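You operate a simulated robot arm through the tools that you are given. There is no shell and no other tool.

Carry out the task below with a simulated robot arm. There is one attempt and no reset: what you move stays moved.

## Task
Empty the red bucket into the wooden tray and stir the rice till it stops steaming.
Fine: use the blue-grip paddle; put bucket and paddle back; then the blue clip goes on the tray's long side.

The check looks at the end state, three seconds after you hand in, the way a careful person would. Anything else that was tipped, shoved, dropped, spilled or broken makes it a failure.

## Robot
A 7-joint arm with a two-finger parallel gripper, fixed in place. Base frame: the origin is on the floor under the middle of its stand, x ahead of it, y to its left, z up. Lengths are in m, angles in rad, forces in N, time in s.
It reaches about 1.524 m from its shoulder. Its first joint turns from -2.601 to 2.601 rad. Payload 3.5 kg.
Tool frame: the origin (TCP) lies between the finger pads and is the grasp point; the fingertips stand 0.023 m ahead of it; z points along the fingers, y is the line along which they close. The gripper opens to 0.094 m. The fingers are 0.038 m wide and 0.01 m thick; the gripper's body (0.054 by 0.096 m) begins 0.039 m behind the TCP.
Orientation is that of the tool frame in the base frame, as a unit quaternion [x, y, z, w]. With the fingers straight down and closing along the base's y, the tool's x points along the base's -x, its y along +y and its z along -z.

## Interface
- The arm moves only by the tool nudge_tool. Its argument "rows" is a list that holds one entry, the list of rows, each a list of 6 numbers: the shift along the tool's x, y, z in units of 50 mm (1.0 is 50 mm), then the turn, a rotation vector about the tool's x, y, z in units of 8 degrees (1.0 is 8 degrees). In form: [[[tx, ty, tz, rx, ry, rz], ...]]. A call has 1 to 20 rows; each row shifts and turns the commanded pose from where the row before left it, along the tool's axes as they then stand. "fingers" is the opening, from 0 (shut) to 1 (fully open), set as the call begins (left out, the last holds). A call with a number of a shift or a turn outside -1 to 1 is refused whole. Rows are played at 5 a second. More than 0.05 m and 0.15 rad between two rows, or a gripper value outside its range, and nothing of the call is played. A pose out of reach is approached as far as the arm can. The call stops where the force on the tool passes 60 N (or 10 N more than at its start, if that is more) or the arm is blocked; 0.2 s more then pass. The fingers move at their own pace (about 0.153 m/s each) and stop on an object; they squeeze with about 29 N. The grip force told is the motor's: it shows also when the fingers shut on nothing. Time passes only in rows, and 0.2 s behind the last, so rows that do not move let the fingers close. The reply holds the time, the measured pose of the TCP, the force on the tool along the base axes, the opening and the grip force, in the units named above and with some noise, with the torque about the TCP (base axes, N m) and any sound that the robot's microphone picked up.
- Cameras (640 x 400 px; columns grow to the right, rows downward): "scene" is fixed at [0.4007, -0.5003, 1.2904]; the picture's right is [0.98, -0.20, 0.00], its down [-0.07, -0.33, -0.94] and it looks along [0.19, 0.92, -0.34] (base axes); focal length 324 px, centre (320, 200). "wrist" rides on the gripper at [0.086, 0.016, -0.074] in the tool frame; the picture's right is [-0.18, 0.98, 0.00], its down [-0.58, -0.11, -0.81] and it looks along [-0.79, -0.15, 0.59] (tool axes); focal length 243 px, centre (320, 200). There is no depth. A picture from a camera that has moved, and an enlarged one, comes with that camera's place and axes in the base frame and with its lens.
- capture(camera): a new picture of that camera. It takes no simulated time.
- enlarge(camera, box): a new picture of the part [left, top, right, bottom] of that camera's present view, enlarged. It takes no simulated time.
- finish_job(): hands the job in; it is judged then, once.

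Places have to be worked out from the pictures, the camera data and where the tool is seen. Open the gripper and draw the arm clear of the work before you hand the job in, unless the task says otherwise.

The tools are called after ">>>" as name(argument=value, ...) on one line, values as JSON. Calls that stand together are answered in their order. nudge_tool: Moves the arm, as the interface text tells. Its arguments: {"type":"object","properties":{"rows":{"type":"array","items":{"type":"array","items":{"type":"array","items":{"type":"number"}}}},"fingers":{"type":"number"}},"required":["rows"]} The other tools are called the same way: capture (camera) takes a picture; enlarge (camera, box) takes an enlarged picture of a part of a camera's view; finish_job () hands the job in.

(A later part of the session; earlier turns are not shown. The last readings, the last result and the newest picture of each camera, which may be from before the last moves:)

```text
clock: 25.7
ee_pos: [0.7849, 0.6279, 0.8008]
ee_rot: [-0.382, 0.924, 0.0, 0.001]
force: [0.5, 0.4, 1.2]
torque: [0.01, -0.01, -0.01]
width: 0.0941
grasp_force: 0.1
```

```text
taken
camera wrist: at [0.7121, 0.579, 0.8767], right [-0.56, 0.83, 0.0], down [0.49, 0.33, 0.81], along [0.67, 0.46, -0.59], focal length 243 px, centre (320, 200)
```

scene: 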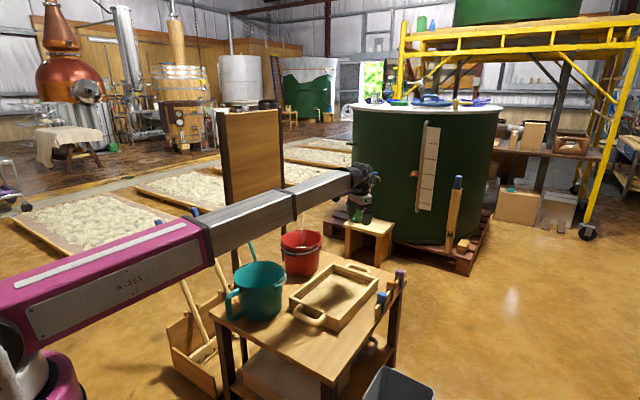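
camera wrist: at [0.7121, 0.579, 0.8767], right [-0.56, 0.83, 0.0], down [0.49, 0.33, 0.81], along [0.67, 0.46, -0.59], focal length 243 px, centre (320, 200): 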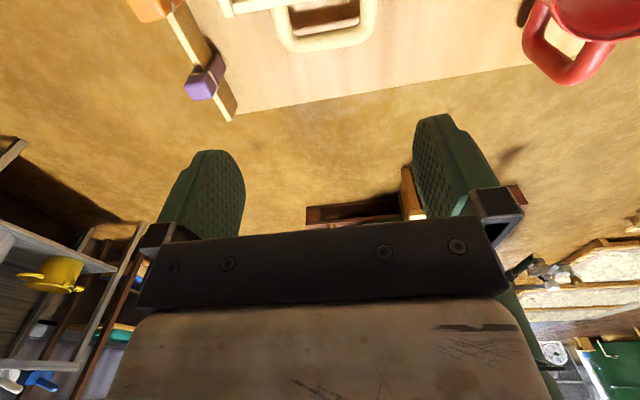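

Tool x now points straight back along −u, so the fingers close along v, square to the handle. I move over to above the handle (u 1.078, v 0.143) at z 0.80.

>>> nudge_tool(rows=[[[-0.263, 0.848, 0, 0, 0, 0], [-0.263, 0.848, 0, 0, 0, 0], [-0.263, 0.848, 0, 0, 0, 0], [-0.263, 0.848, 0, 0, 0, 0], [-0.263, 0.848, 0, 0, 0, 0], [-0.263, 0.848, 0, 0, 0, 0]]])

>>> capture(camera="wrist")

>>> capture(camera="scene")

```text
clock: 27.1
ee_pos: [0.6672, 0.8664, 0.801]
ee_rot: [-0.381, 0.924, 0.0, 0.001]
force: [-0.1, 0.0, -0.4]
torque: [-0.02, 0.04, -0.03]
width: 0.0938
grasp_force: 0.0
```

```text
taken
camera wrist: at [0.5945, 0.8183, 0.8773], right [-0.56, 0.83, 0.0], down [0.49, 0.33, 0.81], along [0.67, 0.45, -0.59], focal length 243 px, centre (320, 200)
```

wrist: 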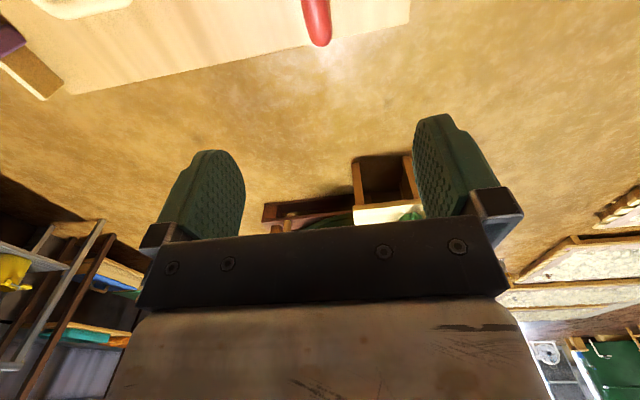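

```text
taken
```

scene: 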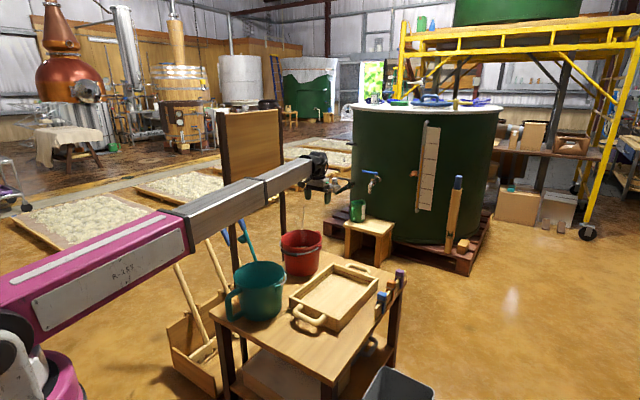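

The handle sits right in line with the gripper: outer edge at u ≈ 1.098, v ≈ 0.139. I descend straight down with open fingers to z ≈ 0.605, shifting 6 mm toward the bucket.

>>> nudge_tool(rows=[[[0.12, -0.02, 0.7, 0, 0, 0], [0, 0, 0.7, 0, 0, 0], [0, 0, 0.7, 0, 0, 0], [0, 0, 0.7, 0, 0, 0], [0, 0, 0.6, 0, 0, 0]]], fingers=1)

>>> capture(camera="wrist")

>>> enlarge(camera="scene", box=[260, 170, 380, 290])

```text
clock: 28.3
ee_pos: [0.6618, 0.8643, 0.6323]
ee_rot: [-0.381, 0.925, 0.001, 0.002]
force: [0.2, -0.5, -0.2]
torque: [0.01, -0.01, -0.03]
width: 0.0939
grasp_force: 0.1
```

```text
taken
camera wrist: at [0.5889, 0.8162, 0.7078], right [-0.56, 0.83, 0.0], down [0.49, 0.33, 0.81], along [0.67, 0.46, -0.59], focal length 243 px, centre (320, 200)
```

wrist: 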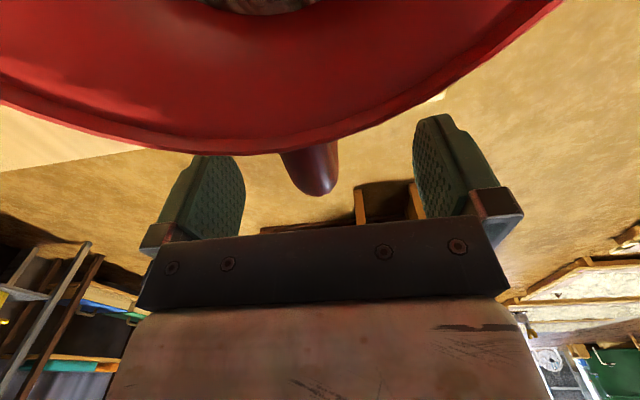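

```text
3.33 times, centred on (320, 230) of scene
camera zoom: at [0.4007, -0.5003, 1.2904], right [0.98, -0.2, 0.0], down [-0.07, -0.33, -0.94], along [0.19, 0.92, -0.34], focal length 1080 px, centre (320, 100)
```

zoom: 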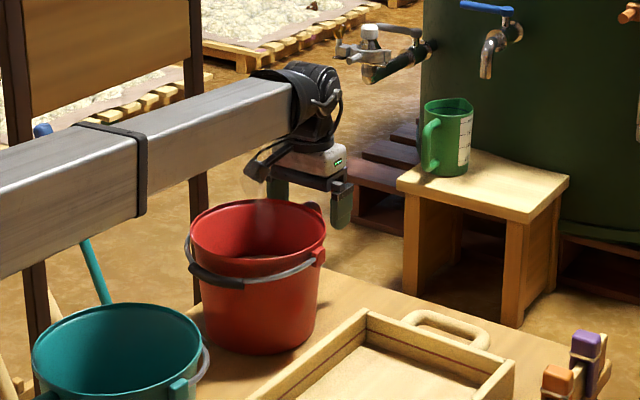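

The handle is between the fingers, about 4 mm off centre. I correct that, go down to z ≈ 0.607 and close.

>>> nudge_tool(rows=[[[0, -0.06, 0.25, 0, 0, 0], [0, 0, 0.25, 0, 0, 0]]], fingers=1)

>>> nudge_tool(rows=[[[0, 0, 0, 0, 0, 0], [0, 0, 0, 0, 0, 0], [0, 0, 0, 0, 0, 0], [0, 0, 0, 0, 0, 0]]], fingers=0)

>>> capture(camera="wrist")

```text
clock: 28.9
ee_pos: [0.6615, 0.8596, 0.6074]
ee_rot: [-0.381, 0.925, 0.001, 0.001]
force: [-0.4, 0.2, 0.5]
torque: [0.01, -0.02, -0.01]
width: 0.0939
grasp_force: 0.0
```

```text
clock: 29.9
ee_pos: [0.6625, 0.8584, 0.608]
ee_rot: [-0.381, 0.925, 0.0, 0.002]
force: [1.5, -1.8, 1.0]
torque: [0.43, 0.01, 0.3]
width: 0.0215
grasp_force: 29.4
```

```text
taken
camera wrist: at [0.5898, 0.8108, 0.6832], right [-0.56, 0.83, 0.0], down [0.49, 0.33, 0.81], along [0.67, 0.45, -0.59], focal length 243 px, centre (320, 200)
```

wrist: 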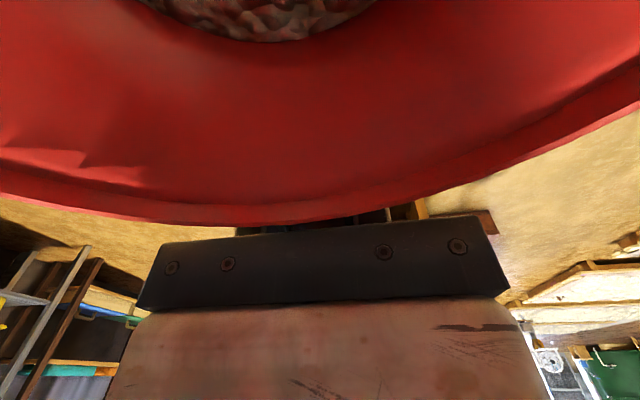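

The grip is firm (width 21.5 mm, 29 N). To keep the gravity torque on the grip low, I tip the bucket about its base edge nearest the robot first, before lifting it off. First 20°.

>>> nudge_tool(rows=[[[0.16, 0, -0.27, 0, -0.5, 0], [0.16, 0, -0.27, 0, -0.5, 0], [0.16, 0, -0.27, 0, -0.5, 0], [0.16, 0, -0.27, 0, -0.5, 0], [0.16, 0, -0.27, 0, -0.5, 0]]], fingers=0)

>>> enlarge(camera="scene", box=[220, 170, 380, 300])

>>> capture(camera="wrist")

```text
clock: 31.1
ee_pos: [0.6271, 0.8226, 0.6693]
ee_rot: [-0.375, 0.911, 0.067, 0.16]
force: [0.1, -0.7, -6.6]
torque: [0.02, -0.05, 0.03]
width: 0.0219
grasp_force: 29.1
```

```text
3.08 times, centred on (300, 235) of scene
camera zoom: at [0.4007, -0.5003, 1.2904], right [0.98, -0.2, 0.0], down [-0.07, -0.33, -0.94], along [0.19, 0.92, -0.34], focal length 997 px, centre (382, 92)
```

zoom: 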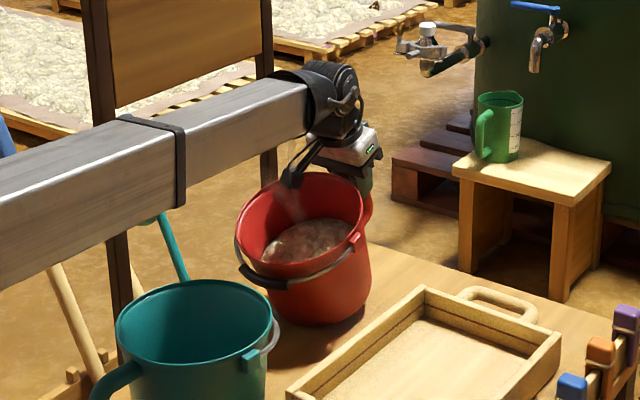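

```text
taken
camera wrist: at [0.5388, 0.76, 0.7099], right [-0.57, 0.82, 0.06], down [0.27, 0.11, 0.96], along [0.78, 0.56, -0.28], focal length 243 px, centre (320, 200)
```

wrist: 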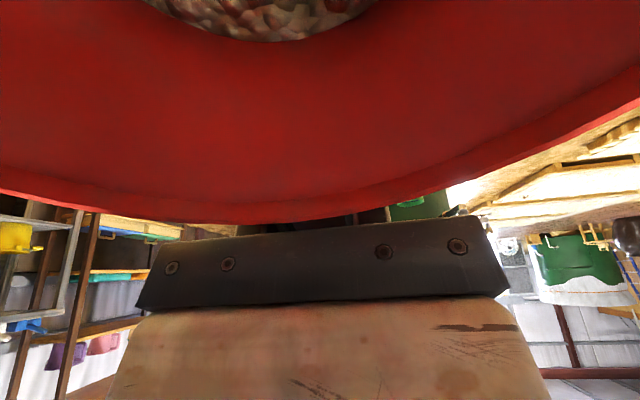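

The bucket follows the gripper without slipping; about 6.6 N hangs on the handle, suggesting roughly 1.8 kg in total. I keep tipping to about 44° with the base edge still on the table, watching the rice.

>>> nudge_tool(rows=[[[0.16, 0, -0.265, 0, -0.5, 0], [0.16, 0, -0.265, 0, -0.5, 0], [0.16, 0, -0.265, 0, -0.5, 0], [0.16, 0, -0.265, 0, -0.5, 0]]], fingers=0)

>>> enlarge(camera="scene", box=[220, 170, 380, 300])

>>> capture(camera="wrist")

```text
clock: 32.1
ee_pos: [0.5882, 0.7866, 0.7019]
ee_rot: [-0.363, 0.878, 0.119, 0.288]
force: [3.4, 1.3, 13.4]
torque: [-0.91, 0.38, 0.13]
width: 0.022
grasp_force: 29.2
```

```text
3.08 times, centred on (300, 235) of scene
camera zoom: at [0.4007, -0.5003, 1.2904], right [0.98, -0.2, 0.0], down [-0.07, -0.33, -0.94], along [0.19, 0.92, -0.34], focal length 997 px, centre (382, 92)
```

zoom: 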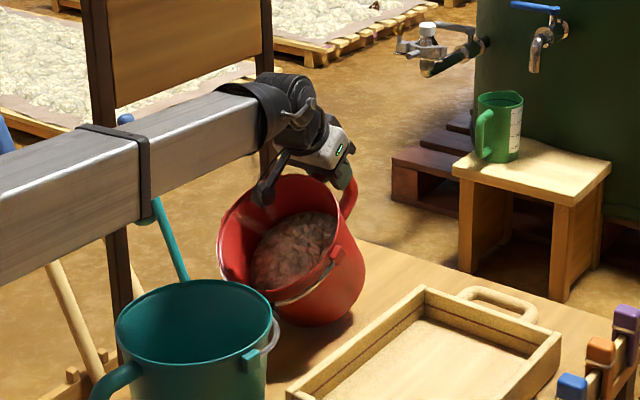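

```text
taken
camera wrist: at [0.496, 0.7194, 0.7115], right [-0.59, 0.8, 0.11], down [0.07, -0.08, 0.99], along [0.81, 0.59, -0.01], focal length 243 px, centre (320, 200)
```

wrist: 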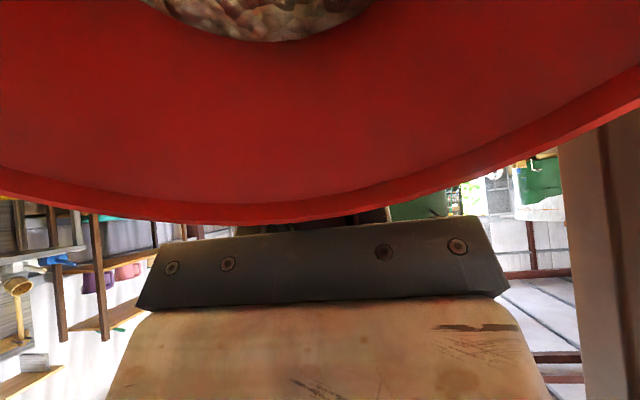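

Tilt is 36° and the base edge is now pressing on the table (13 N upward). I lift straight up 3 cm in small rows to free it and check that the grip holds the torque.

>>> nudge_tool(rows=[[[-0.12, 0, -0.16, 0, 0, 0], [-0.12, 0, -0.16, 0, 0, 0], [-0.12, 0, -0.16, 0, 0, 0]]], fingers=0)

>>> enlarge(camera="scene", box=[220, 170, 380, 300])

>>> capture(camera="wrist")

```text
clock: 32.9
ee_pos: [0.5888, 0.7883, 0.7304]
ee_rot: [-0.363, 0.879, 0.118, 0.286]
force: [0.1, -0.5, -11.3]
torque: [0.57, -0.55, -0.01]
width: 0.022
grasp_force: 29.2
```

```text
3.08 times, centred on (300, 235) of scene
camera zoom: at [0.4007, -0.5003, 1.2904], right [0.98, -0.2, 0.0], down [-0.07, -0.33, -0.94], along [0.19, 0.92, -0.34], focal length 997 px, centre (382, 92)
```

zoom: 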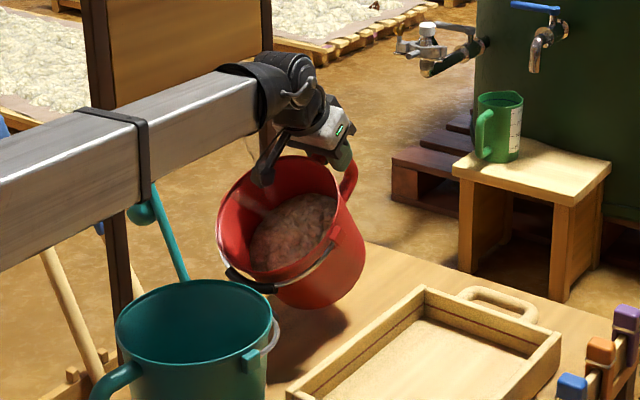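

```text
taken
camera wrist: at [0.4967, 0.7207, 0.7397], right [-0.59, 0.8, 0.11], down [0.07, -0.08, 0.99], along [0.81, 0.59, -0.01], focal length 243 px, centre (320, 200)
```

wrist: 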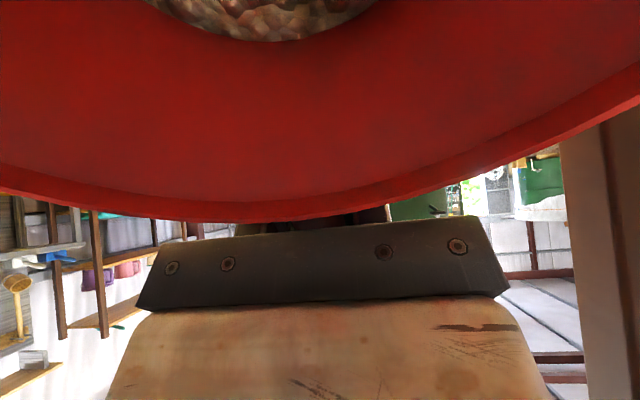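

The bucket hangs freely: 11.3 N, 0.8 N·m on the grip and no slip, no rice lost. I lift 9 cm more and carry it gently over to the tray centreline (v ≈ −0.107).

>>> nudge_tool(rows=[[[-0.267, 0, -0.363, 0, 0, 0], [-0.267, 0, -0.363, 0, 0, 0], [-0.267, 0, -0.363, 0, 0, 0], [-0.267, 0, -0.363, 0, 0, 0], [-0.123, -0.494, 0.09, 0, 0, 0], [-0.123, -0.494, 0.09, 0, 0, 0], [-0.123, -0.494, 0.09, 0, 0, 0], [-0.123, -0.494, 0.09, 0, 0, 0], [-0.123, -0.494, 0.09, 0, 0, 0], [-0.123, -0.494, 0.09, 0, 0, 0], [-0.123, -0.494, 0.09, 0, 0, 0], [-0.123, -0.494, 0.09, 0, 0, 0], [-0.123, -0.494, 0.09, 0, 0, 0], [-0.123, -0.494, 0.09, 0, 0, 0]]], fingers=0)

>>> enlarge(camera="scene", box=[240, 160, 440, 340])

>>> capture(camera="wrist")

```text
clock: 35.9
ee_pos: [0.8174, 0.6668, 0.8205]
ee_rot: [-0.362, 0.879, 0.119, 0.287]
force: [-0.7, -0.1, -11.7]
torque: [0.55, -0.52, -0.01]
width: 0.0217
grasp_force: 28.8
```

```text
2.22 times, centred on (340, 250) of scene
camera zoom: at [0.4007, -0.5003, 1.2904], right [0.98, -0.2, 0.0], down [-0.07, -0.33, -0.94], along [0.19, 0.92, -0.34], focal length 720 px, centre (276, 89)
```

zoom: 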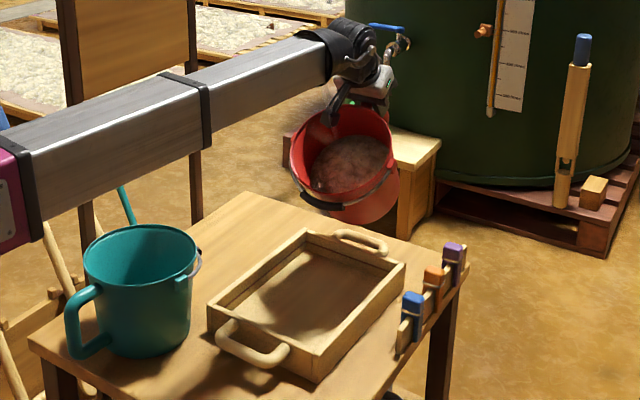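

```text
taken
camera wrist: at [0.7265, 0.5992, 0.8302], right [-0.59, 0.8, 0.11], down [0.07, -0.08, 0.99], along [0.81, 0.59, -0.01], focal length 243 px, centre (320, 200)
```

wrist: 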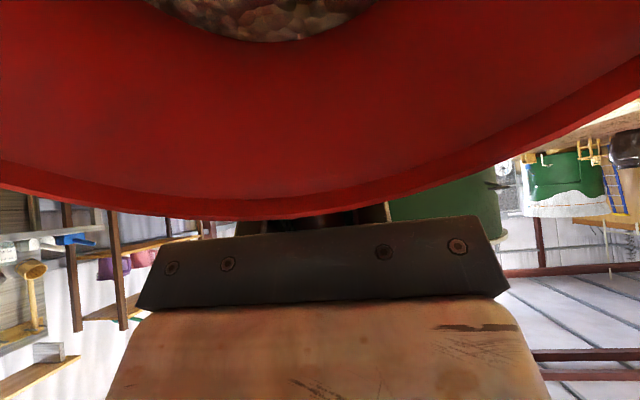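

TCP is on the tray's centreline (u 1.05, v −0.107), with tray extents u 0.696–0.996, v −0.21–0.01. Now I tip slowly to 60°, lowering the lip to about z 0.645 above the tray's middle.

>>> nudge_tool(rows=[[[0.091, 0, -0.069, 0, -0.5, 0], [0.106, 0, -0.078, 0, -0.5, 0], [0.12, 0, -0.089, 0, -0.5, 0], [0.134, 0, -0.1, 0, -0.5, 0], [0.147, 0, -0.111, 0, -0.5, 0], [0.159, 0, -0.125, 0, -0.5, 0]]], fingers=0)

>>> enlarge(camera="scene", box=[240, 180, 440, 340])

```text
clock: 37.3
ee_pos: [0.7855, 0.6336, 0.8117]
ee_rot: [-0.33, 0.8, 0.191, 0.463]
force: [0.9, -0.1, -12.4]
torque: [0.17, -0.18, 0.0]
width: 0.0215
grasp_force: 28.7
```

```text
2.50 times, centred on (340, 260) of scene
camera zoom: at [0.4007, -0.5003, 1.2904], right [0.98, -0.2, 0.0], down [-0.07, -0.33, -0.94], along [0.19, 0.92, -0.34], focal length 810 px, centre (270, 50)
```

zoom: 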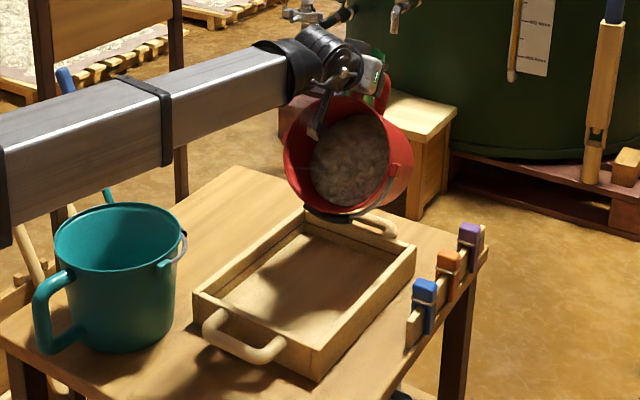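

The rice still holds at 60° with the lip over the tray at about (u 0.875, z 0.65). I keep tipping to 80°, lowering the lip to z ≈ 0.615.

>>> nudge_tool(rows=[[[0.082, 0, -0.223, 0, -0.5, 0], [0.087, 0, -0.231, 0, -0.5, 0], [0.09, 0, -0.24, 0, -0.5, 0], [0.094, 0, -0.248, 0, -0.5, 0], [0.096, 0, -0.257, 0, -0.5, 0]]], fingers=0)

>>> enlarge(camera="scene", box=[240, 180, 440, 340])

```text
clock: 38.5
ee_pos: [0.7404, 0.5896, 0.8124]
ee_rot: [-0.29, 0.707, 0.244, 0.596]
force: [0.1, 0.1, -9.6]
torque: [-0.13, 0.11, -0.01]
width: 0.0219
grasp_force: 29.2
```

```text
2.50 times, centred on (340, 260) of scene
camera zoom: at [0.4007, -0.5003, 1.2904], right [0.98, -0.2, 0.0], down [-0.07, -0.33, -0.94], along [0.19, 0.92, -0.34], focal length 810 px, centre (270, 50)
```

zoom: 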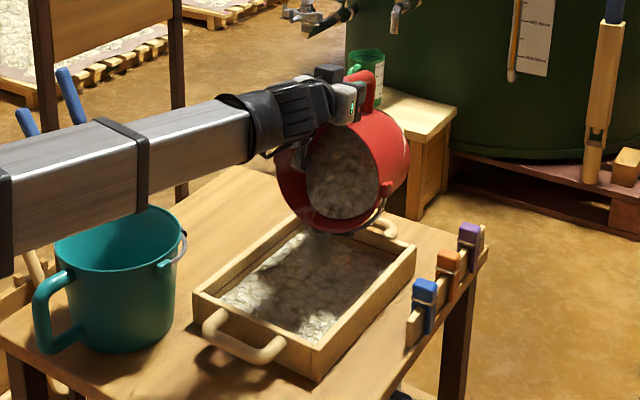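

Rice is pouring cleanly into the tray (weight down to 9.6 N). I continue to 96°, drifting the lip slightly outward to spread it.

>>> nudge_tool(rows=[[[-0.04, 0, -0.24, 0, -0.5, 0], [-0.037, 0, -0.24, 0, -0.5, 0], [-0.034, 0, -0.24, 0, -0.5, 0], [-0.032, 0, -0.24, 0, -0.5, 0]]], fingers=0)

>>> enlarge(camera="scene", box=[240, 180, 440, 340])

```text
clock: 39.5
ee_pos: [0.7132, 0.5645, 0.8215]
ee_rot: [-0.267, 0.637, 0.28, 0.667]
force: [-0.3, 0.5, -6.2]
torque: [-0.21, 0.18, 0.0]
width: 0.0219
grasp_force: 29.1
out of reach, approached as far as the arm can: row 1, 2
```

```text
2.50 times, centred on (340, 260) of scene
camera zoom: at [0.4007, -0.5003, 1.2904], right [0.98, -0.2, 0.0], down [-0.07, -0.33, -0.94], along [0.19, 0.92, -0.34], focal length 810 px, centre (270, 50)
```

zoom: 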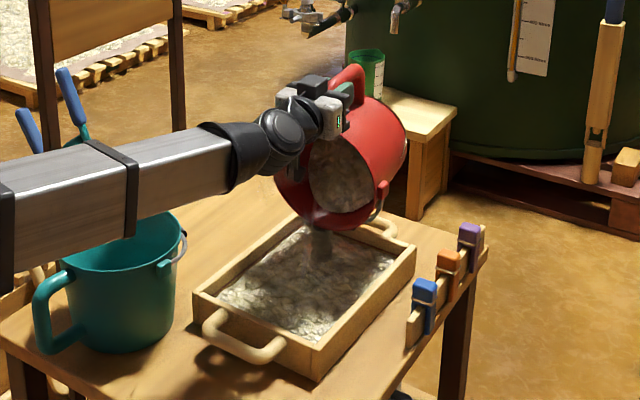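

The bucket is past level and emptying steadily (6.2 N left). I tip on toward 112°.

>>> nudge_tool(rows=[[[-0.032, 0, -0.26, 0, -0.5, 0], [-0.03, 0, -0.26, 0, -0.5, 0], [-0.03, 0, -0.26, 0, -0.5, 0], [-0.025, 0, -0.26, 0, -0.5, 0], [-0.02, 0, -0.27, 0, -0.5, 0]]], fingers=0)

>>> enlarge(camera="scene", box=[240, 180, 440, 340])

```text
clock: 40.7
ee_pos: [0.6667, 0.5185, 0.814]
ee_rot: [-0.214, 0.51, 0.323, 0.768]
force: [-0.3, -0.4, -2.0]
torque: [-0.16, 0.12, -0.03]
width: 0.0219
grasp_force: 29.8
```

```text
2.50 times, centred on (340, 260) of scene
camera zoom: at [0.4007, -0.5003, 1.2904], right [0.98, -0.2, 0.0], down [-0.07, -0.33, -0.94], along [0.19, 0.92, -0.34], focal length 810 px, centre (270, 50)
```

zoom: 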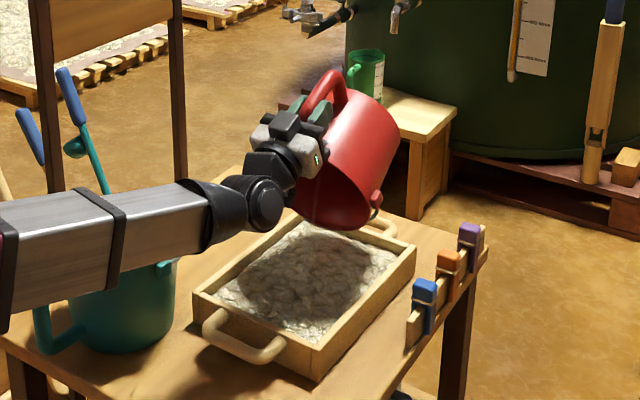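

Only 2 N hangs on the gripper now, likely the bare bucket. I check the wrist view into the bucket and wait a moment for stragglers.

>>> nudge_tool(rows=[[[0, 0, 0, 0, 0, 0], [0, 0, 0, 0, 0, 0], [0, 0, 0, 0, 0, 0], [0, 0, 0, 0, 0, 0]]], fingers=0)

>>> capture(camera="wrist")

>>> capture(camera="scene")

```text
clock: 41.7
ee_pos: [0.6684, 0.5192, 0.8155]
ee_rot: [-0.214, 0.511, 0.323, 0.768]
force: [-0.2, -0.5, -2.7]
torque: [-0.15, 0.14, -0.02]
width: 0.0215
grasp_force: 28.7
```

```text
taken
camera wrist: at [0.6318, 0.5068, 0.707], right [-0.75, 0.64, 0.17], down [-0.6, -0.77, 0.22], along [0.27, 0.07, 0.96], focal length 243 px, centre (320, 200)
```

wrist: 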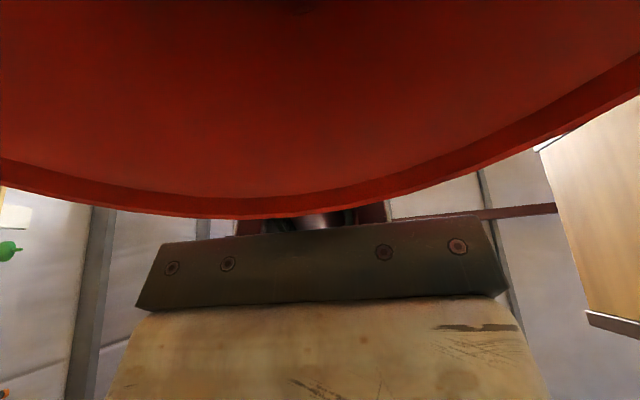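

```text
taken
```

scene: 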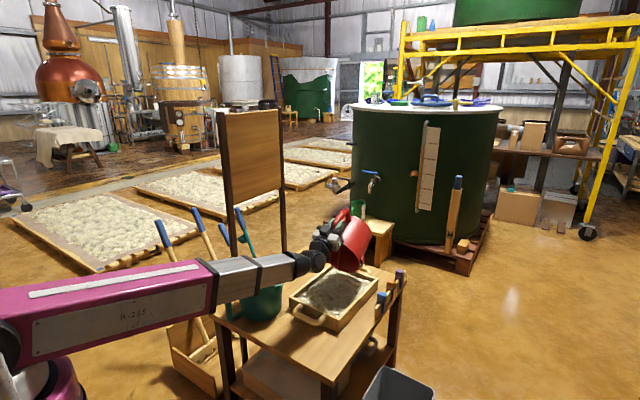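

The bucket's visible interior is bare and its weight is steady at about 2.5 N. To be thorough I tip another 8° while raising slightly, then re-read the weight.

>>> nudge_tool(rows=[[[-0.3, 0, 0.1, 0, -0.5, 0], [-0.3, 0, 0.1, 0, -0.5, 0], [0, 0, 0, 0, 0, 0], [0, 0, 0, 0, 0, 0]]], fingers=0)

>>> enlarge(camera="scene", box=[240, 180, 440, 340])

```text
clock: 42.7
ee_pos: [0.6668, 0.5143, 0.8484]
ee_rot: [-0.196, 0.456, 0.339, 0.8]
force: [-0.4, 0.6, -3.0]
torque: [-0.16, 0.21, 0.03]
width: 0.0218
grasp_force: 28.8
```

```text
2.50 times, centred on (340, 260) of scene
camera zoom: at [0.4007, -0.5003, 1.2904], right [0.98, -0.2, 0.0], down [-0.07, -0.33, -0.94], along [0.19, 0.92, -0.34], focal length 810 px, centre (270, 50)
```

zoom: 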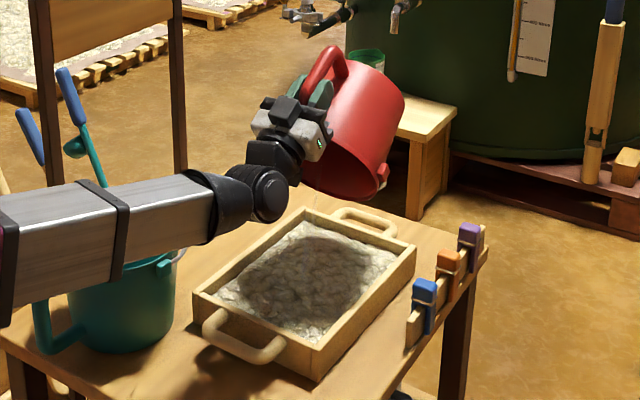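

The weight stays the same, so the bucket is empty and no rice lies outside the tray. I raise the bucket clear and rotate it back toward upright.

>>> nudge_tool(rows=[[[-0.69, 0, 0.4, 0, 0, 0], [-0.69, 0, 0.4, 0, 0, 0], [0, 0, 0, 0, 0.8, 0], [0, 0, 0, 0, 0.8, 0], [0, 0, 0, 0, 0.8, 0], [0, 0, 0, 0, 0.8, 0], [0, 0, 0, 0, 0.8, 0], [0, 0, 0, 0, 0.8, 0], [0, 0, 0, 0, 0.8, 0], [0, 0, 0, 0, 0.8, 0], [0, 0, 0, 0, 0.8, 0], [0, 0, 0, 0, 0.8, 0]]], fingers=0)

>>> capture(camera="scene")

```text
clock: 45.3
ee_pos: [0.6656, 0.5154, 0.9277]
ee_rot: [-0.34, 0.813, 0.184, 0.437]
force: [0.1, 0.5, -2.7]
torque: [0.07, -0.06, 0.0]
width: 0.0213
grasp_force: 29.2
```

```text
taken
```

scene: 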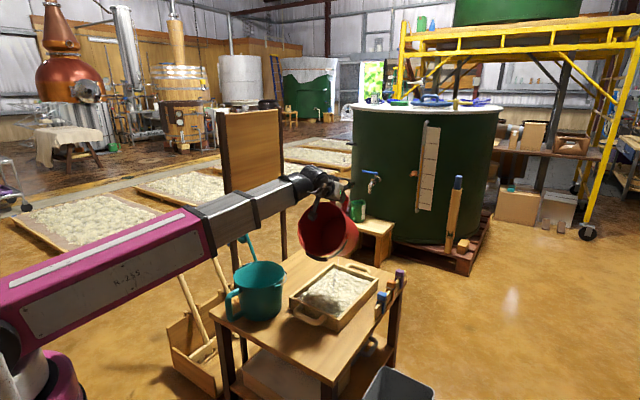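

The tray now holds a heap of rice and the bucket is at 56° of tilt. I carry it back over to above its old place (u 1.075, v 0.139) at z ≈ 0.90.

>>> nudge_tool(rows=[[[-0.275, 0.611, 0.539, 0, 0, 0], [-0.275, 0.611, 0.539, 0, 0, 0], [-0.275, 0.611, 0.539, 0, 0, 0], [-0.275, 0.611, 0.539, 0, 0, 0], [-0.275, 0.611, 0.539, 0, 0, 0], [-0.275, 0.611, 0.539, 0, 0, 0], [-0.275, 0.611, 0.539, 0, 0, 0], [-0.275, 0.611, 0.539, 0, 0, 0]]], fingers=0)

>>> enlarge(camera="scene", box=[220, 140, 420, 340])

```text
clock: 47.1
ee_pos: [0.662, 0.86, 0.9012]
ee_rot: [-0.339, 0.812, 0.184, 0.438]
force: [-0.9, 0.1, -2.8]
torque: [0.08, -0.08, -0.01]
width: 0.0216
grasp_force: 28.5
```

```text
2.00 times, centred on (320, 240) of scene
camera zoom: at [0.4007, -0.5003, 1.2904], right [0.98, -0.2, 0.0], down [-0.07, -0.33, -0.94], along [0.19, 0.92, -0.34], focal length 648 px, centre (320, 120)
```

zoom: 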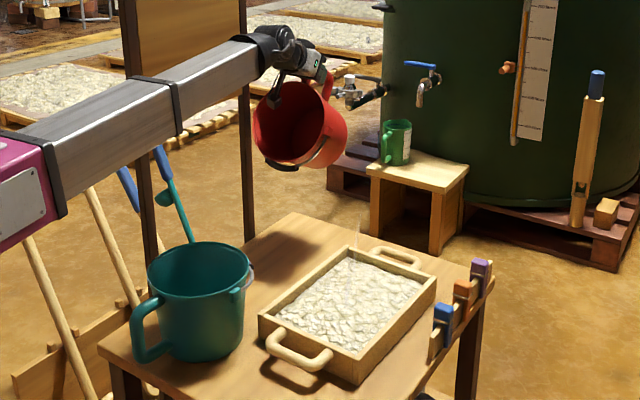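

The rice fills the tray evenly and still steams; the bucket interior is bare. I turn the bucket upright in place (56.4° about tool y).

>>> nudge_tool(rows=[[[0, 0, 0, 0, 0.88, 0], [0, 0, 0, 0, 0.88, 0], [0, 0, 0, 0, 0.88, 0], [0, 0, 0, 0, 0.88, 0], [0, 0, 0, 0, 0.88, 0], [0, 0, 0, 0, 0.88, 0], [0, 0, 0, 0, 0.88, 0], [0, 0, 0, 0, 0.88, 0]]], fingers=0)

>>> capture(camera="wrist")

>>> enlarge(camera="scene", box=[220, 140, 420, 340])

```text
clock: 48.9
ee_pos: [0.6602, 0.8602, 0.9019]
ee_rot: [-0.387, 0.922, 0.002, 0.002]
force: [-0.5, -0.5, -3.2]
torque: [0.24, -0.19, 0.02]
width: 0.0221
grasp_force: 28.8
```

```text
taken
camera wrist: at [0.5882, 0.8113, 0.9766], right [-0.57, 0.82, 0.0], down [0.48, 0.33, 0.81], along [0.66, 0.46, -0.59], focal length 243 px, centre (320, 200)
```

wrist: 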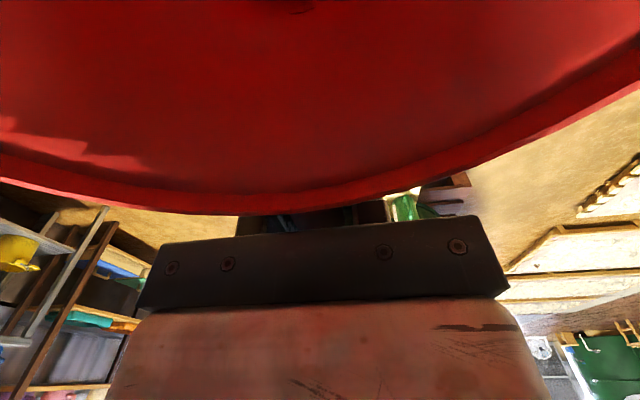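

```text
2.00 times, centred on (320, 240) of scene
camera zoom: at [0.4007, -0.5003, 1.2904], right [0.98, -0.2, 0.0], down [-0.07, -0.33, -0.94], along [0.19, 0.92, -0.34], focal length 648 px, centre (320, 120)
```

zoom: 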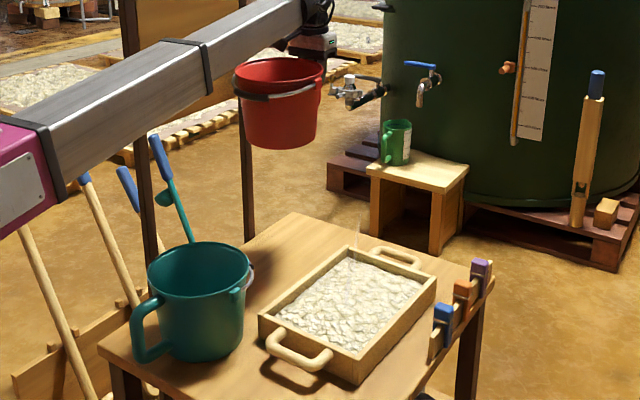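

The bucket is upright above its old place. I lower it to about z 0.622 (1.3 cm above its resting height), with a 3 mm correction in v.

>>> nudge_tool(rows=[[[0, -0.055, 0.7, 0, 0, 0.05], [0, 0, 0.7, 0, 0, 0], [0, 0, 0.7, 0, 0, 0], [0, 0, 0.7, 0, 0, 0], [0, 0, 0.7, 0, 0, 0], [0, 0, 0.7, 0, 0, 0], [0, 0, 0.7, 0, 0, 0], [0, 0, 0.65, 0, 0, 0]]], fingers=0)

>>> enlarge(camera="scene", box=[250, 190, 350, 290])

```text
clock: 50.7
ee_pos: [0.6606, 0.8584, 0.6229]
ee_rot: [-0.383, 0.924, 0.003, 0.003]
force: [0.3, 0.0, -3.4]
torque: [0.2, -0.19, 0.01]
width: 0.0217
grasp_force: 28.9
```

```text
4.00 times, centred on (300, 240) of scene
camera zoom: at [0.4007, -0.5003, 1.2904], right [0.98, -0.2, 0.0], down [-0.07, -0.33, -0.94], along [0.19, 0.92, -0.34], focal length 1297 px, centre (400, 40)
```

zoom: 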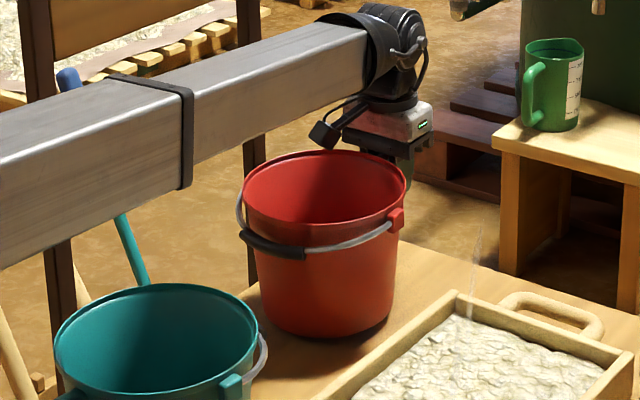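

The bucket hangs just above the table in its old spot. I set it down slowly over the last centimetre.

>>> nudge_tool(rows=[[[0, 0, 0.09, 0, 0, 0], [0, 0, 0.08, 0, 0, 0], [0, 0, 0.06, 0, 0, 0]]], fingers=0)

>>> enlarge(camera="scene", box=[250, 190, 350, 290])

```text
clock: 51.5
ee_pos: [0.6626, 0.8593, 0.614]
ee_rot: [-0.384, 0.923, 0.002, 0.003]
force: [0.1, 0.7, 5.0]
torque: [-0.62, 0.75, -0.03]
width: 0.0217
grasp_force: 29.0
```

```text
4.00 times, centred on (300, 240) of scene
camera zoom: at [0.4007, -0.5003, 1.2904], right [0.98, -0.2, 0.0], down [-0.07, -0.33, -0.94], along [0.19, 0.92, -0.34], focal length 1297 px, centre (400, 40)
```

zoom: 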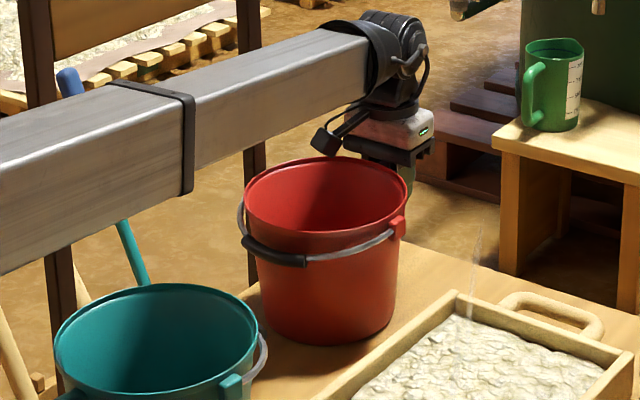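

The base edge has touched down (5 N up, about 2° of tilt left in the grip). I ease 3 mm lower to level it, then open the fingers.

>>> nudge_tool(rows=[[[0, 0, 0.03, 0, 0, 0], [0, 0, 0.03, 0, 0, 0]]], fingers=0)

>>> nudge_tool(rows=[[[0, 0, 0, 0, 0, 0], [0, 0, 0, 0, 0, 0], [0, 0, 0, 0, 0, 0]]], fingers=1)

>>> capture(camera="wrist")

>>> enlarge(camera="scene", box=[250, 190, 350, 290])

```text
clock: 52.1
ee_pos: [0.6645, 0.858, 0.6103]
ee_rot: [-0.383, 0.924, 0.002, 0.002]
force: [1.5, 1.8, 4.5]
torque: [-0.73, 0.56, 0.01]
width: 0.0218
grasp_force: 29.3
```

```text
clock: 52.9
ee_pos: [0.6632, 0.8579, 0.6092]
ee_rot: [-0.384, 0.923, 0.002, 0.004]
force: [0.2, 0.3, -0.2]
torque: [0.02, 0.01, 0.03]
width: 0.0941
grasp_force: 0.1
```

```text
taken
camera wrist: at [0.5905, 0.8102, 0.6845], right [-0.57, 0.82, 0.0], down [0.48, 0.33, 0.81], along [0.67, 0.46, -0.59], focal length 243 px, centre (320, 200)
```

wrist: 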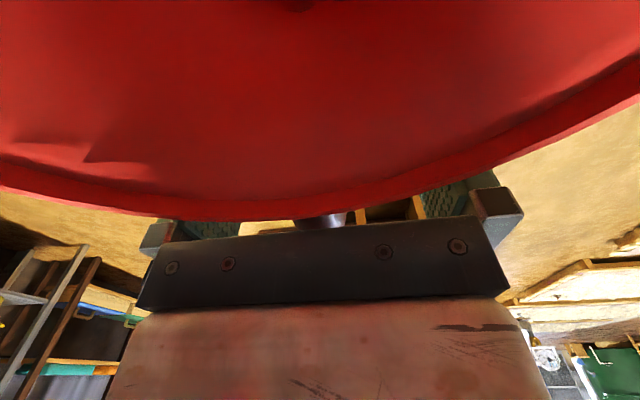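

```text
4.00 times, centred on (300, 240) of scene
camera zoom: at [0.4007, -0.5003, 1.2904], right [0.98, -0.2, 0.0], down [-0.07, -0.33, -0.94], along [0.19, 0.92, -0.34], focal length 1297 px, centre (400, 40)
```

zoom: 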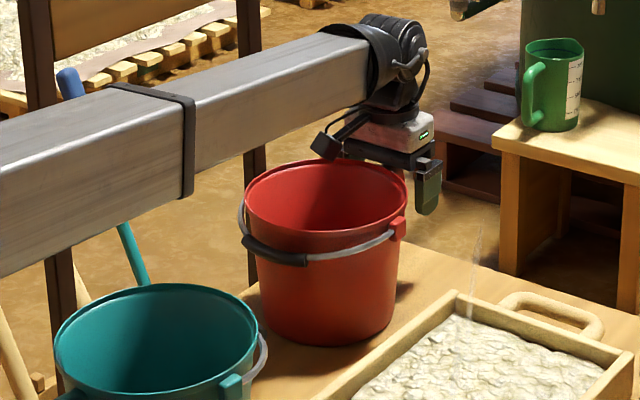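

The bucket stands back in its place, upright and empty. I withdraw straight up, then move back over the front of the table where there is room to turn the wrist.

>>> nudge_tool(rows=[[[0, 0, -0.5, 0, 0, 0], [0, 0, -0.9, 0, 0, 0], [0, 0, -0.9, 0, 0, 0], [0, 0, -0.9, 0, 0, 0], [0, 0, -0.9, 0, 0, 0], [0.25, -0.83, -0.1, 0, 0, 0], [0.25, -0.83, -0.1, 0, 0, 0], [0.25, -0.83, 0, 0, 0, 0], [0.25, -0.83, 0, 0, 0, 0], [0.25, -0.83, 0, 0, 0, 0], [0.25, -0.83, 0, 0, 0, 0]]], fingers=1)

>>> capture(camera="scene")

```text
clock: 55.3
ee_pos: [0.7855, 0.6299, 0.8228]
ee_rot: [-0.384, 0.923, 0.002, 0.003]
force: [0.1, 0.3, -0.1]
torque: [0.02, -0.01, -0.04]
width: 0.0938
grasp_force: 0.1
```

```text
taken
```

scene: 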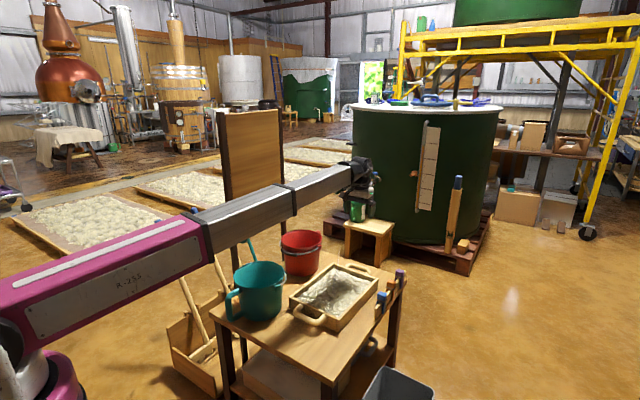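

The bucket is undisturbed by the withdrawal. I now turn the wrist back the long way (178°), so the camera is on the outer/top side for the paddle work.

>>> nudge_tool(rows=[[[0, 0, 0, 0, 0, 1], [0, 0, 0, 0, 0, 1], [0, 0, 0, 0, 0, 1], [0, 0, 0, 0, 0, 1], [0, 0, 0, 0, 0, 1], [0, 0, 0, 0, 0, 1], [0, 0, 0, 0, 0, 1], [0, 0, 0, 0, 0, 1], [0, 0, 0, 0, 0, 1], [0, 0, 0, 0, 0, 1], [0, 0, 0, 0, 0, 1], [0, 0, 0, 0, 0, 1], [0, 0, 0, 0, 0, 1], [0, 0, 0, 0, 0, 1], [0, 0, 0, 0, 0, 1], [0, 0, 0, 0, 0, 1], [0, 0, 0, 0, 0, 1], [0, 0, 0, 0, 0, 1], [0, 0, 0, 0, 0, 1], [0, 0, 0, 0, 0, 1]]], fingers=1)

>>> capture(camera="wrist")

```text
clock: 59.5
ee_pos: [0.7859, 0.6289, 0.8248]
ee_rot: [0.844, 0.537, 0.004, -0.001]
force: [-0.7, 0.6, 0.5]
torque: [-0.02, -0.02, 0.01]
width: 0.0939
grasp_force: 0.1
```

```text
taken
camera wrist: at [0.837, 0.7015, 0.9003], right [0.81, -0.58, 0.0], down [-0.35, -0.49, 0.8], along [-0.47, -0.65, -0.6], focal length 243 px, centre (320, 200)
```

wrist: 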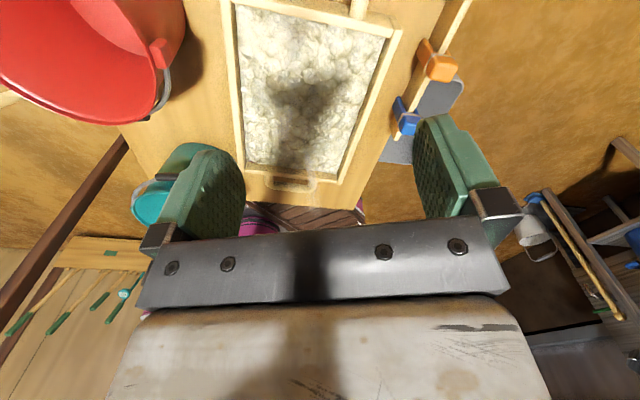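

On the far wall hang similar tools with green grips, which explains the "blue-grip" wording; the blue-grip paddle in the floor box is the right one. I tilt the fingers outward and draw back high toward (0.40, 0.50, 1.1), on the way round the panel's left side.

>>> nudge_tool(rows=[[[0, 0, 0, 0, 0.95, 0], [0, 0, 0, 0, 0.95, 0], [0, 0, 0, 0, 0.95, 0], [0, 0, 0, 0, 0.95, 0], [0, 0, 0, 0, 0.95, 0], [0, 0, 0, 0, 0.87, 0], [0.05, -0.575, -0.656, 0, 0, 0], [0.05, -0.575, -0.656, 0, 0, 0], [0.05, -0.575, -0.656, 0, 0, 0], [0.05, -0.575, -0.656, 0, 0, 0], [0.05, -0.575, -0.656, 0, 0, 0], [0.05, -0.575, -0.656, 0, 0, 0], [0.05, -0.575, -0.656, 0, 0, 0], [0.05, -0.575, -0.656, 0, 0, 0], [0.05, -0.575, -0.656, 0, 0, 0], [0.05, -0.575, -0.656, 0, 0, 0]]], fingers=1)

>>> capture(camera="wrist")

>>> capture(camera="scene")

```text
clock: 62.9
ee_pos: [0.4294, 0.5556, 1.07]
ee_rot: [0.778, 0.496, 0.326, -0.207]
force: [-0.6, -0.2, -0.5]
torque: [0.01, -0.02, 0.01]
width: 0.0939
grasp_force: 0.0
```

```text
taken
camera wrist: at [0.4483, 0.5575, 1.1847], right [0.84, -0.53, -0.13], down [-0.51, -0.84, 0.15], along [-0.19, -0.06, -0.98], focal length 243 px, centre (320, 200)
```

wrist: 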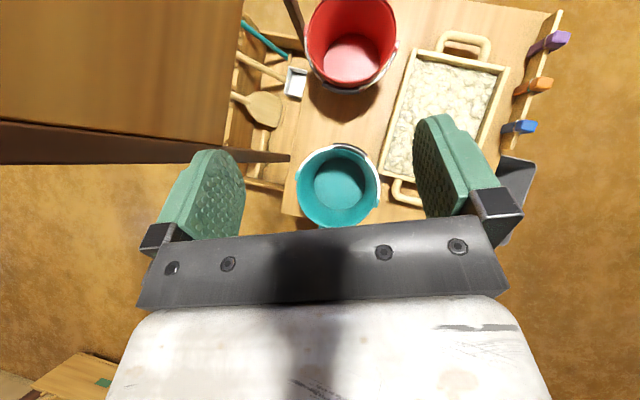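

```text
taken
```

scene: 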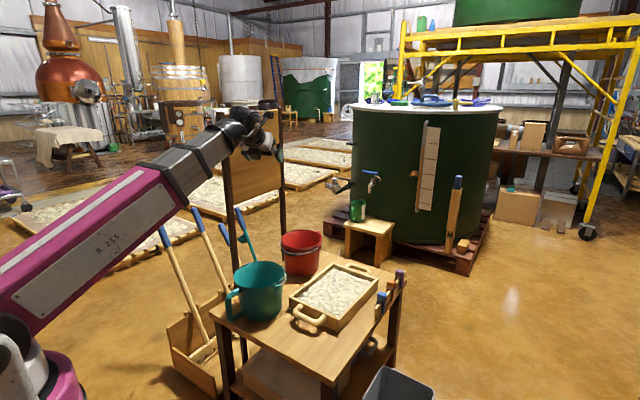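

This view shows table, bucket and box well. I draw in closer to the base and yaw left, to get past the panel's left upright and look into the tool box from its open end.

>>> nudge_tool(rows=[[[-0.374, -0.287, -0.594, 0, 0, 0], [-0.374, -0.287, -0.594, 0, 0, 0], [-0.374, -0.287, -0.594, 0, 0, 0], [-0.374, -0.287, -0.594, 0, 0, 0], [0, 0, 0, 0.6, 0, -0.6], [0, 0, 0, 0.6, 0, -0.6], [0, 0, 0, 0.6, 0, -0.6]]], fingers=1)

>>> capture(camera="wrist")

```text
clock: 64.5
ee_pos: [0.3255, 0.4551, 1.1019]
ee_rot: [0.676, 0.628, 0.284, -0.261]
force: [0.7, -0.6, -0.7]
torque: [-0.01, 0.01, 0.0]
width: 0.094
grasp_force: 0.1
```

```text
taken
camera wrist: at [0.3423, 0.4626, 1.2162], right [0.97, -0.2, -0.13], down [-0.19, -0.97, 0.15], along [-0.16, -0.12, -0.98], focal length 243 px, centre (320, 200)
```

wrist: 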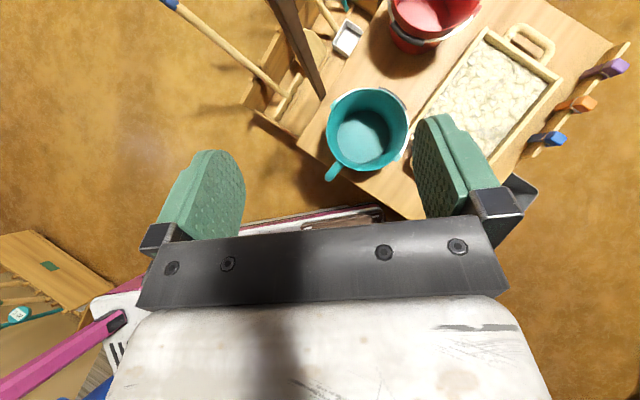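

Past the upright there is good clearance. I move left to about (0.155, 0.555, 1.10) for a straight look into the box.

>>> nudge_tool(rows=[[[0.246, -0.708, 0.246, 0, 0, 0], [0.246, -0.708, 0.246, 0, 0, 0], [0.246, -0.708, 0.246, 0, 0, 0], [0.246, -0.708, 0.246, 0, 0, 0], [0.246, -0.708, 0.246, 0, 0, 0]]], fingers=1)

>>> capture(camera="wrist")

>>> capture(camera="scene")

```text
clock: 65.7
ee_pos: [0.1585, 0.5574, 1.1018]
ee_rot: [0.678, 0.626, 0.285, -0.26]
force: [-0.1, -0.3, -0.1]
torque: [-0.03, 0.01, 0.0]
width: 0.0939
grasp_force: 0.0
```

```text
taken
camera wrist: at [0.1754, 0.5655, 1.2166], right [0.97, -0.21, -0.13], down [-0.19, -0.97, 0.15], along [-0.16, -0.12, -0.98], focal length 243 px, centre (320, 200)
```

wrist: 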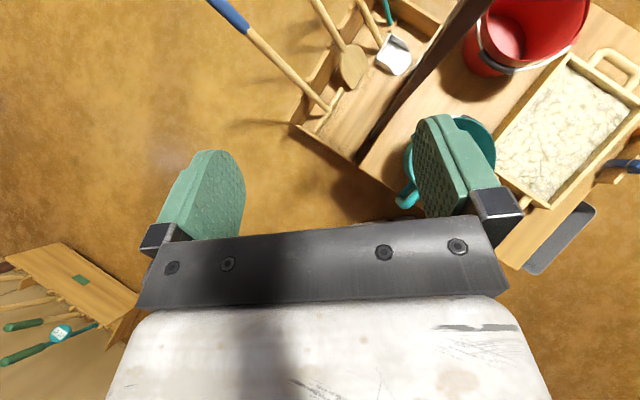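

```text
taken
```

scene: 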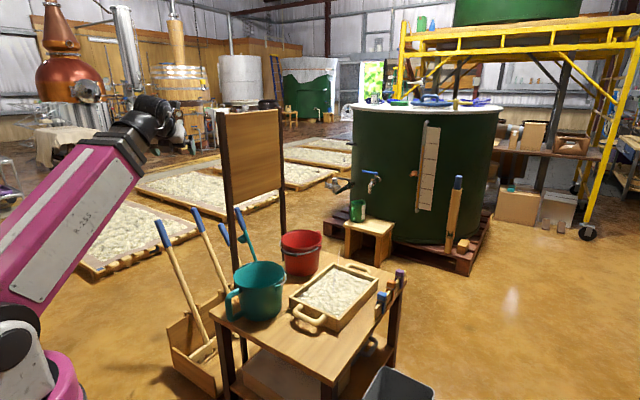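

The box is coming into view: rake, then the paddle with its blade, then the scraper. I yaw a little more and move outward to (0.10, 0.75, 1.1) for a clear view of the paddle's shaft and neighbours.

>>> nudge_tool(rows=[[[0.5, -0.3, 0.5, 0.6, 0, -0.6], [0.52, -0.2, 0.526, 0, 0, 0], [0.52, -0.2, 0.526, 0, 0, 0], [0.52, -0.2, 0.526, 0, 0, 0], [0.52, -0.2, 0.526, 0, 0, 0]]], fingers=1)

>>> capture(camera="wrist")

```text
clock: 66.9
ee_pos: [0.0961, 0.7399, 1.1019]
ee_rot: [0.64, 0.665, 0.269, -0.276]
force: [0.2, 0.2, -0.3]
torque: [0.0, -0.06, -0.02]
width: 0.094
grasp_force: 0.1
```

```text
taken
camera wrist: at [0.1119, 0.7515, 1.2159], right [0.99, -0.09, -0.13], down [-0.07, -0.99, 0.15], along [-0.14, -0.14, -0.98], focal length 243 px, centre (320, 200)
```

wrist: 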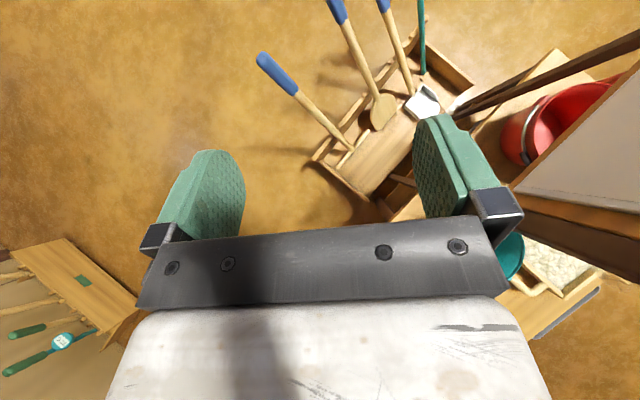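

Excellent view of the box. I enlarge it to triangulate the paddle's shaft.

>>> enlarge(camera="wrist", box=[240, 0, 480, 200])

>>> enlarge(camera="wrist", box=[320, 0, 450, 140])

>>> enlarge(camera="scene", box=[140, 190, 270, 330])

```text
2.00 times, centred on (360, 100) of wrist
camera zoom: at [0.1119, 0.7515, 1.2159], right [0.99, -0.09, -0.13], down [-0.07, -0.99, 0.15], along [-0.14, -0.14, -0.98], focal length 485 px, centre (240, 400)
```

zoom: 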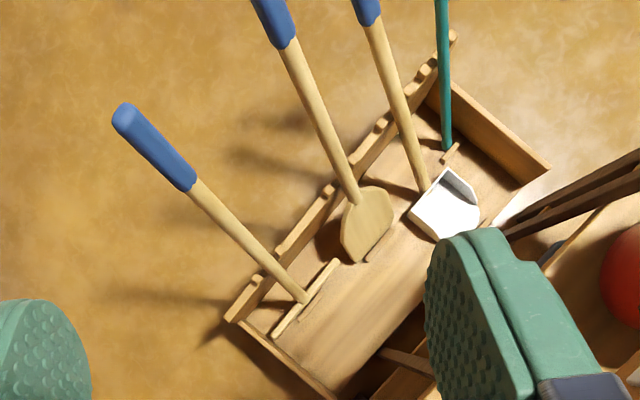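

```text
2.86 times, centred on (385, 70) of wrist
camera zoom: at [0.1119, 0.7515, 1.2159], right [0.99, -0.09, -0.13], down [-0.07, -0.99, 0.15], along [-0.14, -0.14, -0.98], focal length 693 px, centre (134, 571)
```

zoom: 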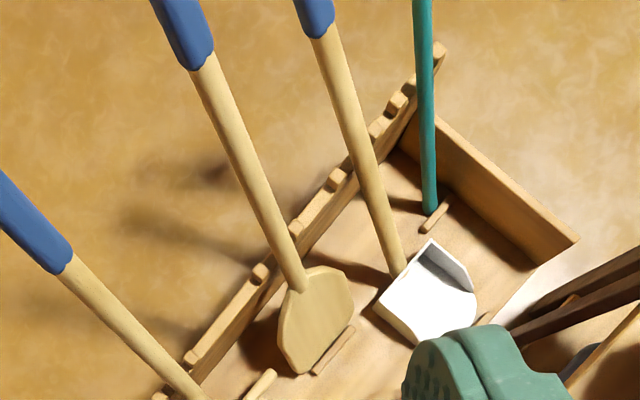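

```text
2.86 times, centred on (205, 260) of scene
camera zoom: at [0.4007, -0.5003, 1.2904], right [0.98, -0.2, 0.0], down [-0.07, -0.33, -0.94], along [0.19, 0.92, -0.34], focal length 926 px, centre (649, 29)
```

zoom: 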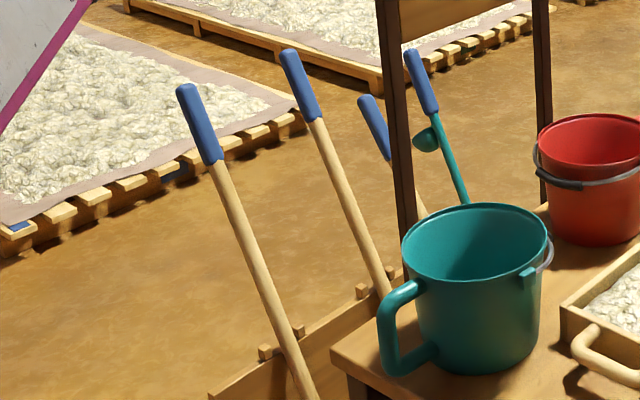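

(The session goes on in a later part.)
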